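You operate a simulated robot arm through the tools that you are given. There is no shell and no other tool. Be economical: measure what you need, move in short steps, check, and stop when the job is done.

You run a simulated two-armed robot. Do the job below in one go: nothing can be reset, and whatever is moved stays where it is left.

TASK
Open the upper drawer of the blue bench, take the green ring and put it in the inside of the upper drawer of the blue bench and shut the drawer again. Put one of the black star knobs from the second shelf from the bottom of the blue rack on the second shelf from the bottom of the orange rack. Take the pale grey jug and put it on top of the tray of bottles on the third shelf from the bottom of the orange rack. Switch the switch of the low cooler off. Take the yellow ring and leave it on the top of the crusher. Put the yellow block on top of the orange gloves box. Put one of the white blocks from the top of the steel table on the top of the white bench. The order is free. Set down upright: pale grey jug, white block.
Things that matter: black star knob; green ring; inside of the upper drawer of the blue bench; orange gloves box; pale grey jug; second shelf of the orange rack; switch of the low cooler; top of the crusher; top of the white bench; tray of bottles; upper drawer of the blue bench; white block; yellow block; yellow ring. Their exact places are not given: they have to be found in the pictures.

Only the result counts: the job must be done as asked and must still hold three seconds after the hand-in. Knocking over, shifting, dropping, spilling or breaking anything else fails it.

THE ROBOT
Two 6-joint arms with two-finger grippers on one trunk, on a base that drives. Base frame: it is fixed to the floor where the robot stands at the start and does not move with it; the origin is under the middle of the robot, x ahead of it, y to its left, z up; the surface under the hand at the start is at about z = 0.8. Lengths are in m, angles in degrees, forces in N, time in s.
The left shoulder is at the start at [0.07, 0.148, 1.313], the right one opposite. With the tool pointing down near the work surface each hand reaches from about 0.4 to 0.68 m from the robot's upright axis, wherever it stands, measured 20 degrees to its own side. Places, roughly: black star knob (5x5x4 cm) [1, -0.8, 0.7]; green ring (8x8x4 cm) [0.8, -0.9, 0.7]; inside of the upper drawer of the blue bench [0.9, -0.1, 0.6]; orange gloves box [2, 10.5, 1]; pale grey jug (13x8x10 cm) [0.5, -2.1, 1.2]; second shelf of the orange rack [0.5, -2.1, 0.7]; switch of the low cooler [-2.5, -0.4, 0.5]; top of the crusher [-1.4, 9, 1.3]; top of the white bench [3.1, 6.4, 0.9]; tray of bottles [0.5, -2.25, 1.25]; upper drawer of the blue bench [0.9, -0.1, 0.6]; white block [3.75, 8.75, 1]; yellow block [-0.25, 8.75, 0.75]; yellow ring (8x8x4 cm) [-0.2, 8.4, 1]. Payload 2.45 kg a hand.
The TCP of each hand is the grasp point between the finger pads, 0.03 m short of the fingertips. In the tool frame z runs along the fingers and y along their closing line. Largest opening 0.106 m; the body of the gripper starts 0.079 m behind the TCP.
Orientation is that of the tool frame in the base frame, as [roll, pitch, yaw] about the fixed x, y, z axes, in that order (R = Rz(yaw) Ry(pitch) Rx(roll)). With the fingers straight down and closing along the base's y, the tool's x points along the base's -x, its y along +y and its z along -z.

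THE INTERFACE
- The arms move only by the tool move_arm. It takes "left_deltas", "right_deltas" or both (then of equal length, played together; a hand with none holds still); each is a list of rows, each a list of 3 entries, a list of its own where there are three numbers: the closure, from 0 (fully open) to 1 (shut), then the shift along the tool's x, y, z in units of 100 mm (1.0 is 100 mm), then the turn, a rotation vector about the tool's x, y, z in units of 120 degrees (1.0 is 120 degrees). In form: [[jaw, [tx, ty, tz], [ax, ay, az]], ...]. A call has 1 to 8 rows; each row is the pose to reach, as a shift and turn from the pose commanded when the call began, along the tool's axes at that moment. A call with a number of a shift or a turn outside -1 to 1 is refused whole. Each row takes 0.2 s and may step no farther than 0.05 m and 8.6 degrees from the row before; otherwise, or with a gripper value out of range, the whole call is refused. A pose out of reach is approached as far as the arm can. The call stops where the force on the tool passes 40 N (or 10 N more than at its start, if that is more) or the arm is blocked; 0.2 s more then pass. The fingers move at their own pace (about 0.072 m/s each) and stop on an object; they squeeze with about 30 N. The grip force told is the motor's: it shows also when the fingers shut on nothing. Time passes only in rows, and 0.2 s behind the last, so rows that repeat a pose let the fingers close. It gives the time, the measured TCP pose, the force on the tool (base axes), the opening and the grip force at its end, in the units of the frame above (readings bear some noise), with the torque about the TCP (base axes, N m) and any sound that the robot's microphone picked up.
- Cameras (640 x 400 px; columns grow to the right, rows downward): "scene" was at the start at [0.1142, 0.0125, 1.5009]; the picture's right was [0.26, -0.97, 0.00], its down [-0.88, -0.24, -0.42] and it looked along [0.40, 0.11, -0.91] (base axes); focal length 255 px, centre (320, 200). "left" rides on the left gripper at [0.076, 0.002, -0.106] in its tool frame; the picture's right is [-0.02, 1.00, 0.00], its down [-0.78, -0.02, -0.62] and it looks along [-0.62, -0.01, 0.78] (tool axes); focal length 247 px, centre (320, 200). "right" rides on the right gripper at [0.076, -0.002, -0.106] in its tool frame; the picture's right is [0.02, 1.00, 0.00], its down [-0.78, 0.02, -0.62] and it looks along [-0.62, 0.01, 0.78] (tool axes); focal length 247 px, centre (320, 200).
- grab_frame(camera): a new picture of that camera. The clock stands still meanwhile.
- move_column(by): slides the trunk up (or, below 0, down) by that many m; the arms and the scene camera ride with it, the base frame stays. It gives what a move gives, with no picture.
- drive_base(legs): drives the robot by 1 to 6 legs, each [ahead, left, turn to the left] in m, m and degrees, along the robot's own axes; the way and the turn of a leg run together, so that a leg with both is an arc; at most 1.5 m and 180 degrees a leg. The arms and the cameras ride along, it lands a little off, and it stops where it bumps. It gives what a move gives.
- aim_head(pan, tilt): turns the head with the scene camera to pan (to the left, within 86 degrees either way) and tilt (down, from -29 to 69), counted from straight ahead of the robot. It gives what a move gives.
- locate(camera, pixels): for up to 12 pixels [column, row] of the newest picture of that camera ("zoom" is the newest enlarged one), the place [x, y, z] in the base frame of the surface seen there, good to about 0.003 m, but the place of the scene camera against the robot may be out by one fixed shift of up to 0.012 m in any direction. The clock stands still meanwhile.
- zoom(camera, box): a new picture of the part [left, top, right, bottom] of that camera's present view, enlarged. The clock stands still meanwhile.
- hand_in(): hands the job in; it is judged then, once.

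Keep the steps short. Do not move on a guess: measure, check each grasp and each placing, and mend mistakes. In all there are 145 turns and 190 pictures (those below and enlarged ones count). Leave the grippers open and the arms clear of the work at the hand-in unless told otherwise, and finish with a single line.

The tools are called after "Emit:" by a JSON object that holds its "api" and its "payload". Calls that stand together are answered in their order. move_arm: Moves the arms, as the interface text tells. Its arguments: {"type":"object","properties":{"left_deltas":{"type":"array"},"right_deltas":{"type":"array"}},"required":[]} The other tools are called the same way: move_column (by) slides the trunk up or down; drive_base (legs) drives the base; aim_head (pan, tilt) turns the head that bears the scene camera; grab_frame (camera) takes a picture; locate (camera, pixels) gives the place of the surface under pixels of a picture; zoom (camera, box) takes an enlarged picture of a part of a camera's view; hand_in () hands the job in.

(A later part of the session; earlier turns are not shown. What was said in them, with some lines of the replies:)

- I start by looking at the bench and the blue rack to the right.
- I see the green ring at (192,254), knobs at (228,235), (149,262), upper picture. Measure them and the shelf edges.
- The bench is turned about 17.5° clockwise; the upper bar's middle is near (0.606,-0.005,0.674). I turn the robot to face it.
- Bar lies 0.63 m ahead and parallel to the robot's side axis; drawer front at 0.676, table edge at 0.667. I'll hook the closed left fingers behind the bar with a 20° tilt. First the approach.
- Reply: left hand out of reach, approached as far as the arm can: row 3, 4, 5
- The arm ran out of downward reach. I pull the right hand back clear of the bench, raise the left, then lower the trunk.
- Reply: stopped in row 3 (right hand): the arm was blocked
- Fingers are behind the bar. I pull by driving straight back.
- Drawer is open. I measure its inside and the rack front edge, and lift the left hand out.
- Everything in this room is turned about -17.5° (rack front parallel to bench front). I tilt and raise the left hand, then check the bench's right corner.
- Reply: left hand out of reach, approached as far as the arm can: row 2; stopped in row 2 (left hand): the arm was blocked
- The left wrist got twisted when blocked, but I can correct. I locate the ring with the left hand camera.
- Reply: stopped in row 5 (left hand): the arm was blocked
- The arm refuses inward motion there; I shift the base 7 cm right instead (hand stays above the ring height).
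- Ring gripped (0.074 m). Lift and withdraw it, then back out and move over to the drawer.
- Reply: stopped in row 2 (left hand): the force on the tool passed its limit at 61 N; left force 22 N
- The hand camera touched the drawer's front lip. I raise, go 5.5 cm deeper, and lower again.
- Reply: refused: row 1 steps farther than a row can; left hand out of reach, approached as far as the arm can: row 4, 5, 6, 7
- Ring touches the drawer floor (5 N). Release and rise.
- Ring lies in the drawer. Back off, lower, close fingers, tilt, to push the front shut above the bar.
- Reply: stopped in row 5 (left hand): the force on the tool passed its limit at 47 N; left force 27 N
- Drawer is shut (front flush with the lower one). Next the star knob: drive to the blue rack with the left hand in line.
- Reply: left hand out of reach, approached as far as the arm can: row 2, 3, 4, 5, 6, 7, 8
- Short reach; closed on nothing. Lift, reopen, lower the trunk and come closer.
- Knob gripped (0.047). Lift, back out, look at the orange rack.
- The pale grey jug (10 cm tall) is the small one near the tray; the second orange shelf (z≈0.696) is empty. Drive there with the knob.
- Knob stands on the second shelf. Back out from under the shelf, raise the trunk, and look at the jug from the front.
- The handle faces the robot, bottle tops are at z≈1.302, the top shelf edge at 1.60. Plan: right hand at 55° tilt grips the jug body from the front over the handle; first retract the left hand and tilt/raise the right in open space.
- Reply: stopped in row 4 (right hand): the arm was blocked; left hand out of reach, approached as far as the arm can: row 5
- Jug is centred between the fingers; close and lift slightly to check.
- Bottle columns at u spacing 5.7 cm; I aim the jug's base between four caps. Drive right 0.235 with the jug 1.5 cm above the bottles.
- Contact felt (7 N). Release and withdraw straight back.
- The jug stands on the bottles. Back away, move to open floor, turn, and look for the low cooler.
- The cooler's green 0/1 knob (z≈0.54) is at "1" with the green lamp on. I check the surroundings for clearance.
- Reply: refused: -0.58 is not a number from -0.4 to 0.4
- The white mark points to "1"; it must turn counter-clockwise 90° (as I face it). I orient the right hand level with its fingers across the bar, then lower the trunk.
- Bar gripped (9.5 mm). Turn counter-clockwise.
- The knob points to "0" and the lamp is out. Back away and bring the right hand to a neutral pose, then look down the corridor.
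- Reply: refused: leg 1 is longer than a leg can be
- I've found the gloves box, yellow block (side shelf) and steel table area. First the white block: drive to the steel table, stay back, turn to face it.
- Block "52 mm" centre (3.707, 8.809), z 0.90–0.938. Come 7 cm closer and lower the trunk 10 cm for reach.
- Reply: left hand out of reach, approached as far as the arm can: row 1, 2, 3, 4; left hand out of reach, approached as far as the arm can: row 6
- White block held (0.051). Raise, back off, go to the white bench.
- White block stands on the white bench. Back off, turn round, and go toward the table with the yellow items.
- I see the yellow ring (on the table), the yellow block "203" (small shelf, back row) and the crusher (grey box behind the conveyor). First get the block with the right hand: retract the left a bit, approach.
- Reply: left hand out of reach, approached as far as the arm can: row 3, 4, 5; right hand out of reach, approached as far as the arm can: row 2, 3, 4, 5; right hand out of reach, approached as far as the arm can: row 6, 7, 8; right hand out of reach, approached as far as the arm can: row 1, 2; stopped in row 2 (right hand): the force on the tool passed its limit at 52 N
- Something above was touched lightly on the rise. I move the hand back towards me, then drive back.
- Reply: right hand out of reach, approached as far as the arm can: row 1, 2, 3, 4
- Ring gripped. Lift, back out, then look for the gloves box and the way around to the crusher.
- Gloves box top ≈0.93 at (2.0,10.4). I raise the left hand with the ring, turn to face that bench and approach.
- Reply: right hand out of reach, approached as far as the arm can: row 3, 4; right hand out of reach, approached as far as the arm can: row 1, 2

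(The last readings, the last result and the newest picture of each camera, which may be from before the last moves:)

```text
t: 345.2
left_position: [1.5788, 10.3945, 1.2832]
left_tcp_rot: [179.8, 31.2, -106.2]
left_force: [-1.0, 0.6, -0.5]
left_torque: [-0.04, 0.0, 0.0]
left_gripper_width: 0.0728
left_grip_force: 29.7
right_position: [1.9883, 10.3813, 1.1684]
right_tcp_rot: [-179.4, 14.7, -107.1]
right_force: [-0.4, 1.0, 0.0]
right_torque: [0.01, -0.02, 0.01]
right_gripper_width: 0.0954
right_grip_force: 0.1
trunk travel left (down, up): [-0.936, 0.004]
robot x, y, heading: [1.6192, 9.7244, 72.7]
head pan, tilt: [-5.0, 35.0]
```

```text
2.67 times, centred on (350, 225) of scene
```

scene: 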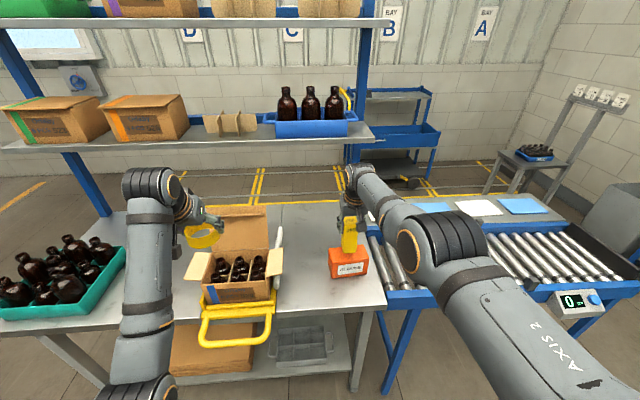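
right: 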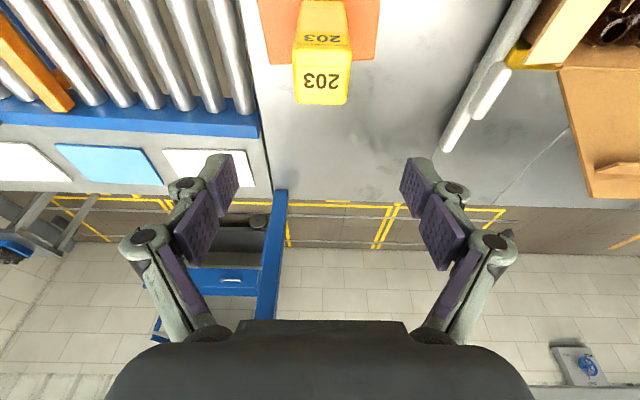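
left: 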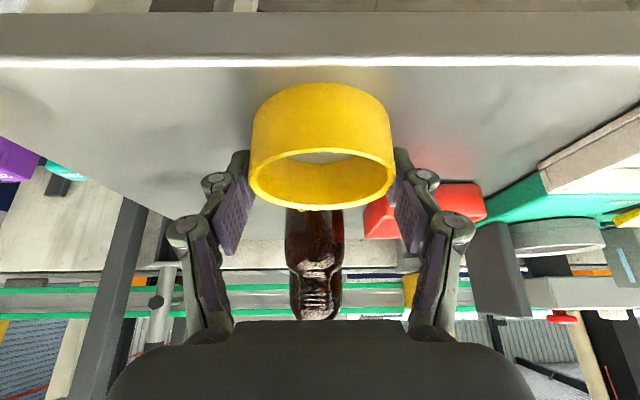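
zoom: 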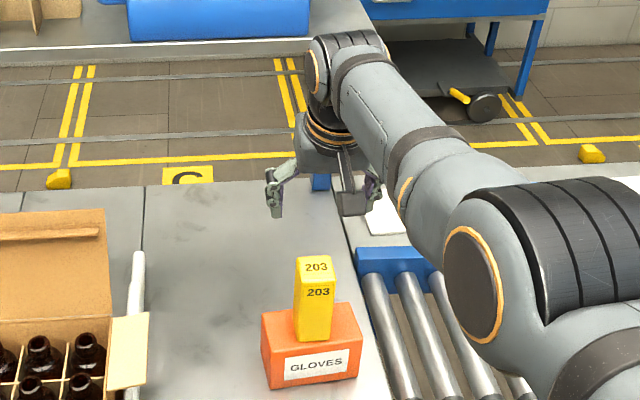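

The yellow block stands on the gloves box. Back off and turn toward the gap leading behind the conveyor.

Emit:
{"api": "drive_base", "payload": {"legs": [[-0.75, 0, 0], [0, 0, 50.5]]}}

Emit:
{"api": "aim_head", "payload": {"pan": 0, "tilt": 30}}

Emit:
{"api": "grab_frame", "payload": {"camera": "scene"}}

```text
t: 351.5
left_position: [0.8525, 9.4038, 1.2829]
left_tcp_rot: [179.8, 31.3, -55.8]
left_force: [-0.4, 0.0, -1.1]
left_torque: [-0.02, 0.01, 0.0]
left_gripper_width: 0.0733
left_grip_force: 29.9
right_position: [1.1233, 9.7115, 1.1672]
right_tcp_rot: [-179.6, 14.7, -56.8]
right_force: [0.3, -0.6, -0.1]
right_torque: [0.02, 0.02, 0.02]
right_gripper_width: 0.0954
right_grip_force: 0.1
trunk travel left (down, up): [-0.936, 0.004]
robot x, y, heading: [1.3919, 9.0086, 123.1]
head pan, tilt: [-5.0, 35.0]
```

```text
t: 352.2
left_position: [0.8528, 9.4019, 1.2838]
left_tcp_rot: [179.8, 31.3, -55.7]
left_force: [-0.2, 0.2, -0.3]
left_torque: [-0.03, -0.01, -0.01]
left_gripper_width: 0.0731
left_grip_force: 30.1
right_position: [1.123, 9.7117, 1.1679]
right_tcp_rot: [-179.4, 14.7, -56.7]
right_force: [-0.1, 1.1, 0.0]
right_torque: [0.0, -0.02, 0.0]
right_gripper_width: 0.0953
right_grip_force: 0.0
trunk travel left (down, up): [-0.936, 0.004]
robot x, y, heading: [1.3971, 9.0068, 123.1]
head pan, tilt: [0.0, 30.0]
```

```text
53 pictures are left
```

scene: 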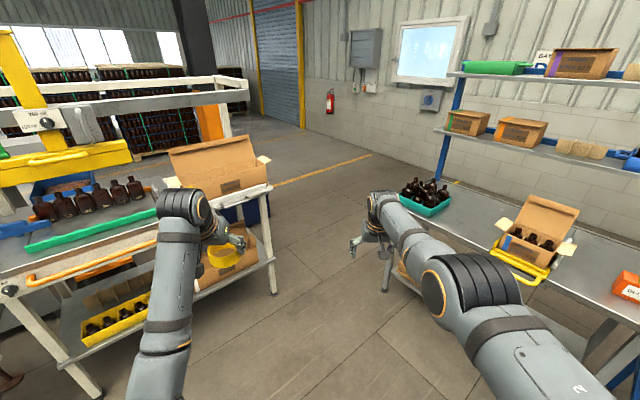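

Emit:
{"api": "locate", "payload": {"camera": "scene", "pixels": [[275, 290], [268, 190], [262, 215], [388, 285], [402, 200], [460, 210], [300, 180], [240, 140], [245, 85], [262, 172], [330, 200], [435, 185]]}}

Emit:
{"api": "aim_head", "payload": {"pan": 30, "tilt": 20}}

Emit:
{"api": "grab_frame", "payload": {"camera": "scene"}}

```text
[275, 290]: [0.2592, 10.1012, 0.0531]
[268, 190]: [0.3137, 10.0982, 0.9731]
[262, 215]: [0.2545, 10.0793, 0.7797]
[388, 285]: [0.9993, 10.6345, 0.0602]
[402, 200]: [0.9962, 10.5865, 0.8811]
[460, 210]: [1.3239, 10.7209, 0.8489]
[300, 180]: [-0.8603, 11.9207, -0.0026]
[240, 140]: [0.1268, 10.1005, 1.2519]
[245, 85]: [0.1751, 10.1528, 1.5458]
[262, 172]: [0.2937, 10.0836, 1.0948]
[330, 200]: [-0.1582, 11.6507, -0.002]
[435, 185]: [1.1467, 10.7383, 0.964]
```

```text
t: 353.1
left_position: [0.8523, 9.4029, 1.2831]
left_tcp_rot: [179.9, 31.2, -55.7]
left_force: [0.1, 0.4, -0.6]
left_torque: [0.01, 0.0, 0.01]
left_gripper_width: 0.0733
left_grip_force: 30.5
right_position: [1.1229, 9.7107, 1.1675]
right_tcp_rot: [-179.4, 14.6, -56.7]
right_force: [0.6, 0.5, -0.9]
right_torque: [0.0, 0.01, -0.01]
right_gripper_width: 0.0953
right_grip_force: 0.0
trunk travel left (down, up): [-0.936, 0.004]
robot x, y, heading: [1.395, 9.0058, 123.2]
head pan, tilt: [30.0, 20.0]
```

```text
52 pictures are left
```

scene: 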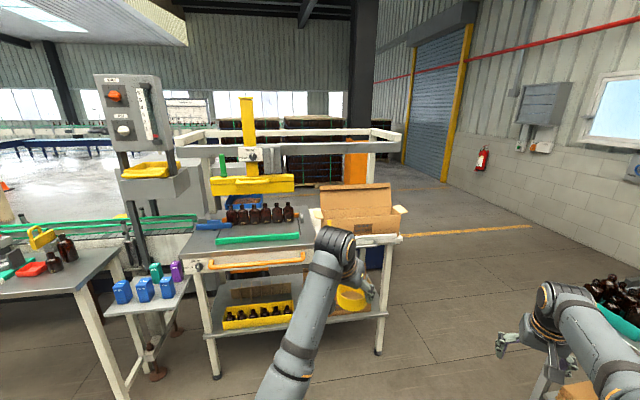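

Emit:
{"api": "aim_head", "payload": {"pan": 45, "tilt": 55}}

Emit:
{"api": "grab_frame", "payload": {"camera": "scene"}}

Emit:
{"api": "locate", "payload": {"camera": "scene", "pixels": [[320, 200], [300, 300], [260, 300], [340, 260], [240, 330], [200, 300], [320, 150], [280, 250], [350, 100], [300, 350], [220, 260], [380, 120]]}}

```text
t: 354.1
left_position: [0.851, 9.402, 1.2847]
left_tcp_rot: [179.7, 31.3, -55.7]
left_force: [-0.3, 0.1, -1.0]
left_torque: [0.03, -0.01, 0.05]
left_gripper_width: 0.0731
left_grip_force: 30.1
right_position: [1.1225, 9.7119, 1.1688]
right_tcp_rot: [-179.4, 14.7, -56.7]
right_force: [1.3, 0.0, -0.3]
right_torque: [-0.02, 0.01, 0.02]
right_gripper_width: 0.0954
right_grip_force: 0.1
trunk travel left (down, up): [-0.936, 0.004]
robot x, y, heading: [1.3979, 9.0079, 123.4]
head pan, tilt: [45.0, 55.0]
```

```text
51 pictures are left
```

scene: 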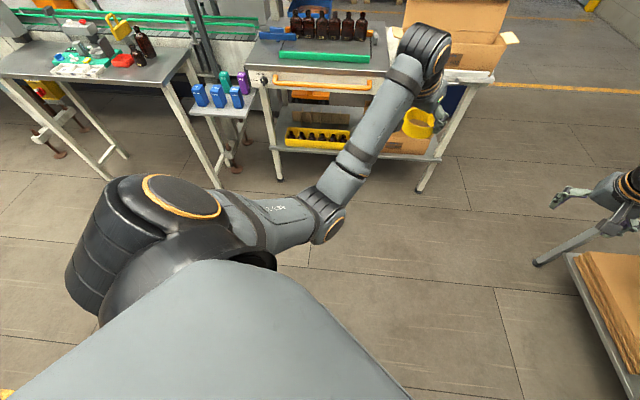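

```text
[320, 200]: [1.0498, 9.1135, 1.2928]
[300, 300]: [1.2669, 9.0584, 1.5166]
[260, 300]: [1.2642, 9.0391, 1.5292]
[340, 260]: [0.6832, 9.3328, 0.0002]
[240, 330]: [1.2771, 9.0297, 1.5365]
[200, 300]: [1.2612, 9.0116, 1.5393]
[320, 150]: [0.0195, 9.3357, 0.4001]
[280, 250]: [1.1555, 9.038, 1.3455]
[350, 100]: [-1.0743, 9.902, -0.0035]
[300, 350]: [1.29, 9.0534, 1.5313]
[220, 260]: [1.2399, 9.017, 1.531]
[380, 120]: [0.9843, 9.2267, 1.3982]
```

Emit:
{"api": "drive_base", "payload": {"legs": [[0.3, -0.173, 2.3], [1.0, 0, 0]]}}

Emit:
{"api": "aim_head", "payload": {"pan": 20, "tilt": 35}}

Emit:
{"api": "grab_frame", "payload": {"camera": "scene"}}

```text
t: 361.2
left_position: [0.2258, 10.5375, 1.2837]
left_tcp_rot: [179.8, 31.4, -53.2]
left_force: [-0.4, -0.2, -0.2]
left_torque: [0.0, 0.01, 0.01]
left_gripper_width: 0.0733
left_grip_force: 29.9
right_position: [0.4819, 10.8579, 1.1681]
right_tcp_rot: [-179.5, 14.7, -54.0]
right_force: [0.5, 0.7, -0.4]
right_torque: [0.02, 0.02, -0.01]
right_gripper_width: 0.0955
right_grip_force: 0.1
trunk travel left (down, up): [-0.936, 0.004]
robot x, y, heading: [0.788, 10.1655, 125.9]
head pan, tilt: [45.0, 55.0]
```

```text
t: 362.1
left_position: [0.225, 10.538, 1.2844]
left_tcp_rot: [179.8, 31.2, -53.1]
left_force: [0.3, -0.4, -0.1]
left_torque: [0.0, 0.01, 0.0]
left_gripper_width: 0.073
left_grip_force: 29.7
right_position: [0.4828, 10.8587, 1.1683]
right_tcp_rot: [-179.5, 14.7, -54.0]
right_force: [-0.1, 0.4, 0.5]
right_torque: [0.01, 0.02, -0.02]
right_gripper_width: 0.0955
right_grip_force: 0.2
trunk travel left (down, up): [-0.936, 0.004]
robot x, y, heading: [0.7871, 10.1669, 125.8]
head pan, tilt: [20.0, 35.0]
```

```text
50 pictures are left
```

scene: 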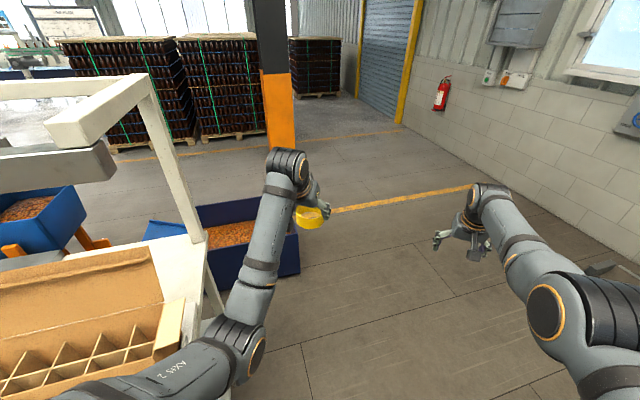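

Emit:
{"api": "locate", "payload": {"camera": "scene", "pixels": [[298, 275], [260, 205], [215, 285], [280, 140], [225, 145], [160, 100], [340, 210], [150, 85], [60, 220], [240, 60]]}}

Emit:
{"api": "drive_base", "payload": {"legs": [[0.95, -0.03, 0]]}}

Emit:
{"api": "aim_head", "payload": {"pan": 70, "tilt": 25}}

Emit:
{"api": "grab_frame", "payload": {"camera": "scene"}}

```text
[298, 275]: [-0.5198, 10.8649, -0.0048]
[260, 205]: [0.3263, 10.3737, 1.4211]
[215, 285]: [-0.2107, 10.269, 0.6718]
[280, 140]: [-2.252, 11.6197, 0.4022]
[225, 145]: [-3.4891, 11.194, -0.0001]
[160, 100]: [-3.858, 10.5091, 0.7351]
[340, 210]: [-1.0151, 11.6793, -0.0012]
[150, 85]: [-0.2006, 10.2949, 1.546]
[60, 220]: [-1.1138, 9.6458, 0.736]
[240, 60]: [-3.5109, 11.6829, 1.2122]
```

```text
t: 367.1
left_position: [-0.3004, 11.3301, 1.2843]
left_tcp_rot: [179.8, 31.4, -53.4]
left_force: [0.7, -0.7, -0.3]
left_torque: [0.03, 0.01, 0.01]
left_gripper_width: 0.0732
left_grip_force: 30.7
right_position: [-0.0431, 11.6479, 1.1679]
right_tcp_rot: [-179.5, 14.7, -54.3]
right_force: [0.1, 0.0, 0.6]
right_torque: [-0.03, -0.04, 0.02]
right_gripper_width: 0.0953
right_grip_force: 0.1
trunk travel left (down, up): [-0.936, 0.004]
robot x, y, heading: [0.2589, 10.9575, 125.8]
head pan, tilt: [20.0, 35.0]
```

```text
t: 368.2
left_position: [-0.3009, 11.329, 1.2847]
left_tcp_rot: [179.8, 31.3, -53.5]
left_force: [-0.7, -0.4, -0.7]
left_torque: [0.02, -0.04, 0.02]
left_gripper_width: 0.0727
left_grip_force: 29.4
right_position: [-0.0436, 11.6484, 1.1683]
right_tcp_rot: [-179.5, 14.6, -54.3]
right_force: [-0.3, 0.2, -0.5]
right_torque: [0.05, 0.01, 0.03]
right_gripper_width: 0.0953
right_grip_force: 0.0
trunk travel left (down, up): [-0.936, 0.004]
robot x, y, heading: [0.2596, 10.9548, 125.7]
head pan, tilt: [70.0, 25.0]
```

```text
49 pictures are left
```

scene: 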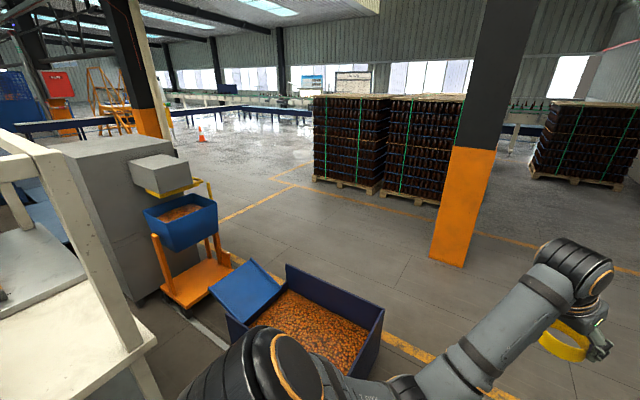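

Emit:
{"api": "zoom", "payload": {"camera": "scene", "box": [30, 110, 350, 310]}}

Emit:
{"api": "locate", "payload": {"camera": "scene", "pixels": [[105, 150], [60, 145], [150, 137], [100, 160], [160, 160], [187, 180], [320, 180], [445, 265], [245, 265], [385, 310], [215, 290], [435, 200]]}}

```text
2.00 times, centred on (190, 210) of scene
```

zoom: 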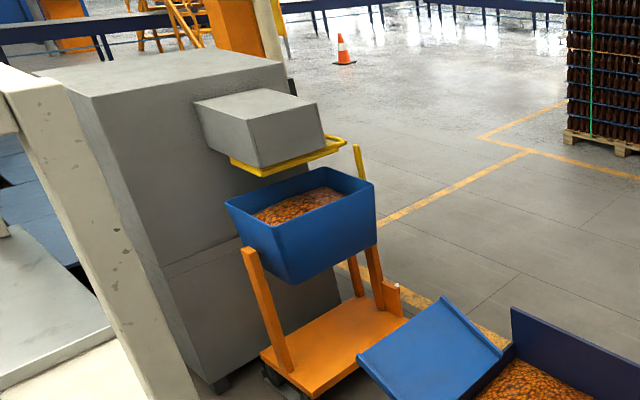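

```text
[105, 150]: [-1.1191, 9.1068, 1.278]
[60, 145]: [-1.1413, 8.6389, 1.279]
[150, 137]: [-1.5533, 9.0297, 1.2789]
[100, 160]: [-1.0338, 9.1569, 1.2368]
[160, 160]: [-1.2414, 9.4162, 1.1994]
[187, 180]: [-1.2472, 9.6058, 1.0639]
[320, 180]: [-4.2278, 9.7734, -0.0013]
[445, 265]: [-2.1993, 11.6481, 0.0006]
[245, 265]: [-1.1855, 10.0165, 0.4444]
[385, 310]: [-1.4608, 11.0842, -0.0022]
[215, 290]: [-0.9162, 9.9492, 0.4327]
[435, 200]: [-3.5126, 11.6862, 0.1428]
```

Emit:
{"api": "locate", "payload": {"camera": "scene", "pixels": [[432, 262], [466, 268], [437, 240], [385, 312], [382, 322], [287, 268], [372, 372], [545, 180], [620, 185], [440, 205], [165, 135], [185, 140]]}}

```text
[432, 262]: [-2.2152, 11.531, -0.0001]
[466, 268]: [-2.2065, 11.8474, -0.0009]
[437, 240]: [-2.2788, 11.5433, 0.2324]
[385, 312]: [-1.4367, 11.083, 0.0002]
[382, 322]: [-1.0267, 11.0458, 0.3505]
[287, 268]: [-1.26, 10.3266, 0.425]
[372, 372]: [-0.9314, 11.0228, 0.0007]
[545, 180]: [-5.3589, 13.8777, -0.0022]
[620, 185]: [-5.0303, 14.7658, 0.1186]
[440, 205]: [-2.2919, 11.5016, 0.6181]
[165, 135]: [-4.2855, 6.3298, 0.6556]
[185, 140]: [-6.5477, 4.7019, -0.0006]
```

Route is clear between bin and pillar (1.27 m). First raise both hands above the crusher's height (1.28), then drive round.

Emit:
{"api": "move_arm", "payload": {"right_deltas": [[0, [-0.04, 0, -0.16], [0, -0.06, 0]], [0, [-0.08, 0, -0.32], [0, -0.12, 0]], [0, [-0.12, 0, -0.48], [0, -0.18, 0]], [0, [-0.17, 0, -0.64], [0, -0.24, 0]], [0, [-0.21, 0, -0.8], [0, -0.3, 0]], [0, [-0.25, 0, -0.96], [0, -0.35, 0]]], "left_deltas": [[1, [-0.06, 0, -0.1], [0, 0, 0]], [1, [-0.12, 0, -0.2], [0, 0, 0]], [1, [-0.18, 0, -0.3], [0, 0, 0]], [1, [-0.24, 0, -0.4], [0, 0, 0]], [1, [-0.31, 0, -0.51], [0, 0, 0]], [1, [-0.31, 0, -0.51], [0, 0, 0]]]}}

Emit:
{"api": "move_arm", "payload": {"right_deltas": [[0, [-0.2, 0, -0.13], [0, 0, 0]], [0, [-0.4, 0, -0.26], [0, 0, 0]], [0, [-0.6, 0, -0.39], [0, 0, 0]], [0, [-0.84, 0, -0.545], [0, 0, 0]]]}}

Emit:
{"api": "drive_base", "payload": {"legs": [[0, 0, 36.8], [1.35, -0.2, 0], [0.35, 0, 0], [0, 0, 90], [1.4, -0.15, 0], [1.4, -0.2, 0]]}}

Emit:
{"api": "aim_head", "payload": {"pan": 65, "tilt": 25}}

Emit:
{"api": "grab_frame", "payload": {"camera": "scene"}}

```text
t: 369.6
left_position: [-0.3011, 11.3305, 1.3439]
left_tcp_rot: [179.9, 31.3, -53.4]
left_force: [-0.4, -0.7, -0.5]
left_torque: [0.02, 0.02, -0.01]
left_gripper_width: 0.073
left_grip_force: 30.3
right_position: [-0.1285, 11.7397, 1.2548]
right_tcp_rot: [-179.1, 56.6, -53.7]
right_force: [-0.2, -1.2, -0.3]
right_torque: [-0.03, 0.02, 0.0]
right_gripper_width: 0.106
right_grip_force: 0.0
right hand out of reach, approached as far as the arm can: row 1, 2, 3, 4, 5, 6
trunk travel left (down, up): [-0.936, 0.004]
robot x, y, heading: [0.2569, 10.9571, 125.3]
head pan, tilt: [70.0, 25.0]
```

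```text
t: 370.6
left_position: [-0.301, 11.3284, 1.3435]
left_tcp_rot: [179.8, 31.4, -53.4]
left_force: [-0.2, 0.3, -0.4]
left_torque: [-0.01, 0.01, -0.01]
left_gripper_width: 0.0732
left_grip_force: 29.8
right_position: [-0.1341, 11.7418, 1.3542]
right_tcp_rot: [-179.2, 56.6, -53.7]
right_force: [-0.5, -0.3, -0.5]
right_torque: [-0.03, -0.01, 0.02]
right_gripper_width: 0.106
right_grip_force: 0.0
right hand out of reach, approached as far as the arm can: row 1, 2, 3, 4
trunk travel left (down, up): [-0.936, 0.004]
robot x, y, heading: [0.2583, 10.9561, 125.5]
head pan, tilt: [70.0, 25.0]
```

```text
t: 398.1
left_position: [-2.5021, 8.4391, 1.3433]
left_tcp_rot: [179.8, 31.5, 72.4]
left_force: [0.2, 0.6, 0.6]
left_torque: [0.0, 0.02, 0.01]
left_gripper_width: 0.0731
left_grip_force: 30.2
right_position: [-2.936, 8.3336, 1.3553]
right_tcp_rot: [-179.1, 56.5, 72.2]
right_force: [0.3, 0.4, 0.0]
right_torque: [-0.03, 0.01, 0.01]
right_gripper_width: 0.106
right_grip_force: 0.0
trunk travel left (down, up): [-0.936, 0.004]
robot x, y, heading: [-2.5258, 9.1138, -108.5]
head pan, tilt: [70.0, 25.0]
```

```text
t: 398.8
left_position: [-2.5031, 8.439, 1.3435]
left_tcp_rot: [179.8, 31.3, 72.3]
left_force: [1.2, 0.0, -0.4]
left_torque: [-0.02, -0.01, 0.03]
left_gripper_width: 0.0731
left_grip_force: 29.8
right_position: [-2.9349, 8.3344, 1.354]
right_tcp_rot: [-179.1, 56.7, 72.2]
right_force: [0.6, 0.3, 0.8]
right_torque: [-0.02, -0.01, 0.03]
right_gripper_width: 0.1061
right_grip_force: 0.1
trunk travel left (down, up): [-0.936, 0.004]
robot x, y, heading: [-2.524, 9.1079, -108.5]
head pan, tilt: [65.0, 25.0]
```

```text
47 pictures are left
```

scene: 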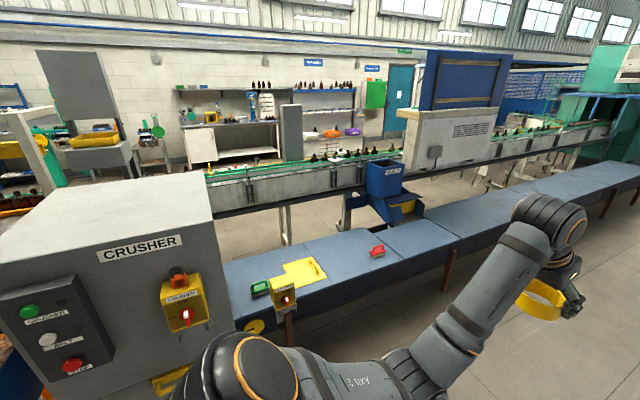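

Emit:
{"api": "locate", "payload": {"camera": "scene", "pixels": [[140, 205], [205, 212], [100, 240], [60, 260], [160, 180], [30, 240], [110, 190], [208, 225], [175, 275], [50, 275], [185, 176], [210, 240]]}}

```text
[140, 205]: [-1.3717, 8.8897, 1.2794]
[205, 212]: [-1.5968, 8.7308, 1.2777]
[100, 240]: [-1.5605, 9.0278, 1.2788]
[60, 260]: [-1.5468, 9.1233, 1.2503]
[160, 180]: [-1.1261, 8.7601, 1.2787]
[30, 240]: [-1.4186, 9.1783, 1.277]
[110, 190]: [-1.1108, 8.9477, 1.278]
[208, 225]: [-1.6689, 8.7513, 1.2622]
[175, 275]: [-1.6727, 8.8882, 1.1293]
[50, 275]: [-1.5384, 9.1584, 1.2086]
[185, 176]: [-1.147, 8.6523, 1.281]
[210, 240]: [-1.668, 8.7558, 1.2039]
```

It's labelled CRUSHER: top z 1.279, n −4.22…−3.65. Turn to face it and bring the ring over its top.

Emit:
{"api": "drive_base", "payload": {"legs": [[0, 0, 91], [0.46, -0.027, 0]]}}

Emit:
{"api": "aim_head", "payload": {"pan": 10, "tilt": 40}}

Emit:
{"api": "grab_frame", "payload": {"camera": "scene"}}

Emit:
{"api": "grab_frame", "payload": {"camera": "left"}}

```text
t: 405.4
left_position: [-1.4322, 8.9608, 1.3451]
left_tcp_rot: [179.9, 31.6, 162.4]
left_force: [-0.1, 0.6, 0.1]
left_torque: [0.02, -0.02, 0.0]
left_gripper_width: 0.0732
left_grip_force: 29.8
right_position: [-1.3273, 8.5289, 1.3551]
right_tcp_rot: [-179.1, 56.7, 162.0]
right_force: [-0.7, -0.2, -0.4]
right_torque: [-0.01, -0.01, 0.02]
right_gripper_width: 0.106
right_grip_force: 0.0
trunk travel left (down, up): [-0.936, 0.004]
robot x, y, heading: [-2.0994, 8.9361, -18.6]
head pan, tilt: [65.0, 25.0]
```

```text
t: 406.6
left_position: [-1.4319, 8.9603, 1.3441]
left_tcp_rot: [179.9, 31.4, 162.3]
left_force: [-0.2, 0.5, -0.8]
left_torque: [0.0, -0.01, 0.0]
left_gripper_width: 0.0733
left_grip_force: 29.8
right_position: [-1.3261, 8.5278, 1.356]
right_tcp_rot: [-179.1, 56.6, 162.1]
right_force: [-0.5, 0.0, -0.2]
right_torque: [-0.01, -0.03, -0.04]
right_gripper_width: 0.106
right_grip_force: 0.1
trunk travel left (down, up): [-0.936, 0.004]
robot x, y, heading: [-2.1021, 8.9378, -19.0]
head pan, tilt: [10.0, 40.0]
```

```text
46 pictures are left
```

scene: 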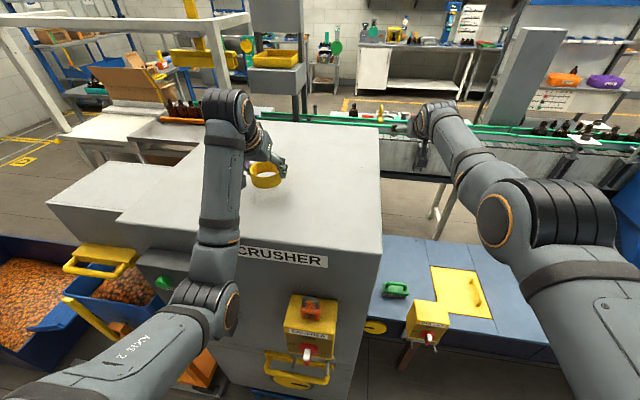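

```text
45 pictures are left
```

left: 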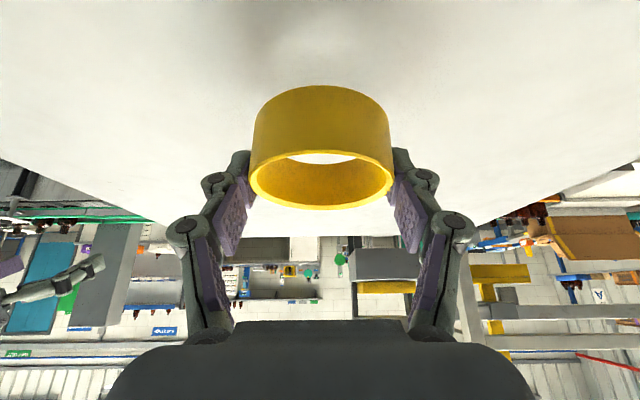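

Emit:
{"api": "move_column", "payload": {"by": -0.031}}

Emit:
{"api": "locate", "payload": {"camera": "left", "pixels": [[320, 40], [200, 150], [450, 150]]}}

```text
t: 407.4
left_position: [-1.4329, 8.9603, 1.3137]
left_tcp_rot: [179.9, 31.6, 162.4]
left_force: [1.9, 0.4, 12.1]
left_torque: [-0.34, 0.15, 0.07]
left_gripper_width: 0.0735
left_grip_force: 30.2
right_position: [-1.3265, 8.5274, 1.3235]
right_tcp_rot: [-179.2, 56.7, 162.0]
right_force: [0.0, 0.2, 0.2]
right_torque: [-0.03, -0.03, 0.02]
right_gripper_width: 0.1059
right_grip_force: 0.1
trunk travel left (down, up): [-0.905, 0.035]
robot x, y, heading: [-2.1016, 8.9365, -19.0]
head pan, tilt: [10.0, 40.0]
```

```text
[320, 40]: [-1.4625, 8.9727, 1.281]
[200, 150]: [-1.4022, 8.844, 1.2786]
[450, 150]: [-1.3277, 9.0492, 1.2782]
```

The ring rests on the crusher top (12 N). Release and rise.

Emit:
{"api": "move_arm", "payload": {"left_deltas": [[0.7, [0, 0, 0], [0, 0, 0]], [0.3, [0, 0, 0], [0, 0, 0]], [0, [0, 0, 0], [0, 0, 0]], [0, [0, 0, 0], [0, 0, 0]], [0, [0, 0, -0.2], [0, 0, 0]], [0, [0, 0, -0.5], [0, 0, 0]], [0, [0, 0, -0.8], [0, 0, 0]]]}}

Emit:
{"api": "grab_frame", "payload": {"camera": "left"}}

```text
t: 409.0
left_position: [-1.4194, 8.9607, 1.3435]
left_tcp_rot: [179.8, 31.4, 162.4]
left_force: [0.2, -0.5, -0.2]
left_torque: [-0.02, -0.02, -0.01]
left_gripper_width: 0.1059
left_grip_force: 0.1
left hand out of reach, approached as far as the arm can: row 5, 6, 7
right_position: [-1.3266, 8.5277, 1.3226]
right_tcp_rot: [-179.1, 56.6, 162.0]
right_force: [1.1, 0.0, 1.4]
right_torque: [0.0, 0.03, 0.01]
right_gripper_width: 0.1062
right_grip_force: 0.1
trunk travel left (down, up): [-0.905, 0.035]
robot x, y, heading: [-2.1047, 8.9377, -18.6]
head pan, tilt: [10.0, 40.0]
```

```text
44 pictures are left
```

left: 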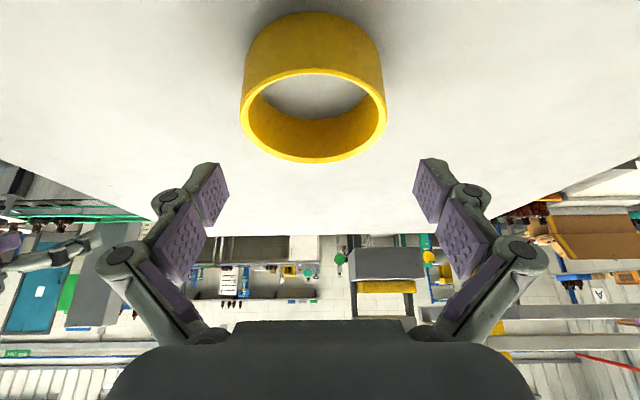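

Emit:
{"api": "move_column", "payload": {"by": 0.034}}

Emit:
{"api": "drive_base", "payload": {"legs": [[-0.5, 0, 0]]}}

Emit:
{"api": "grab_frame", "payload": {"camera": "scene"}}

```text
t: 409.8
left_position: [-1.4185, 8.96, 1.3783]
left_tcp_rot: [179.8, 31.5, 162.4]
left_force: [-0.6, 1.1, -0.4]
left_torque: [-0.03, 0.0, 0.01]
left_gripper_width: 0.1062
left_grip_force: 0.2
right_position: [-1.3261, 8.5281, 1.3566]
right_tcp_rot: [-179.2, 56.6, 162.0]
right_force: [-0.2, 0.5, -0.5]
right_torque: [0.0, 0.01, 0.01]
right_gripper_width: 0.1058
right_grip_force: 0.1
trunk travel left (down, up): [-0.939, 0.001]
robot x, y, heading: [-2.1015, 8.9399, -18.6]
head pan, tilt: [10.0, 40.0]
```

```text
t: 412.7
left_position: [-1.8935, 9.1215, 1.3771]
left_tcp_rot: [179.7, 31.3, 162.1]
left_force: [0.1, 0.7, -0.6]
left_torque: [-0.01, -0.03, 0.0]
left_gripper_width: 0.1057
left_grip_force: 0.0
right_position: [-1.8029, 8.6873, 1.3539]
right_tcp_rot: [-179.1, 56.5, 161.7]
right_force: [0.3, -0.6, 0.0]
right_torque: [-0.01, -0.02, 0.02]
right_gripper_width: 0.106
right_grip_force: 0.1
trunk travel left (down, up): [-0.939, 0.001]
robot x, y, heading: [-2.5844, 9.0966, -18.7]
head pan, tilt: [10.0, 40.0]
```

```text
43 pictures are left
```

scene: 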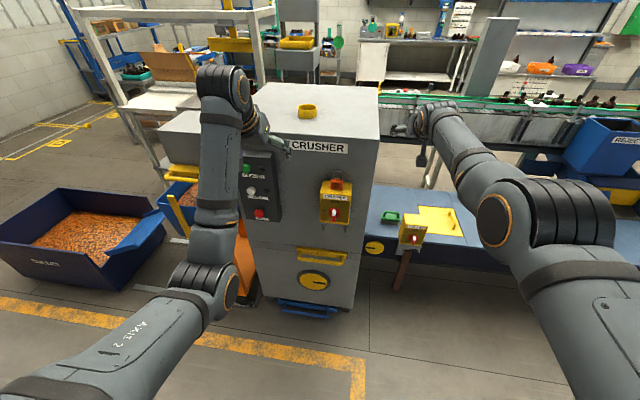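

The yellow ring lies on the crusher top, both hands are clear and open, and every part of the job has been checked. Handing in.

Emit:
{"api": "hand_in", "payload": {}}

```text
The job is handed in.
```

All seven parts of the job are done, each checked on the readings and pictures before I moved on, and the job is handed in.
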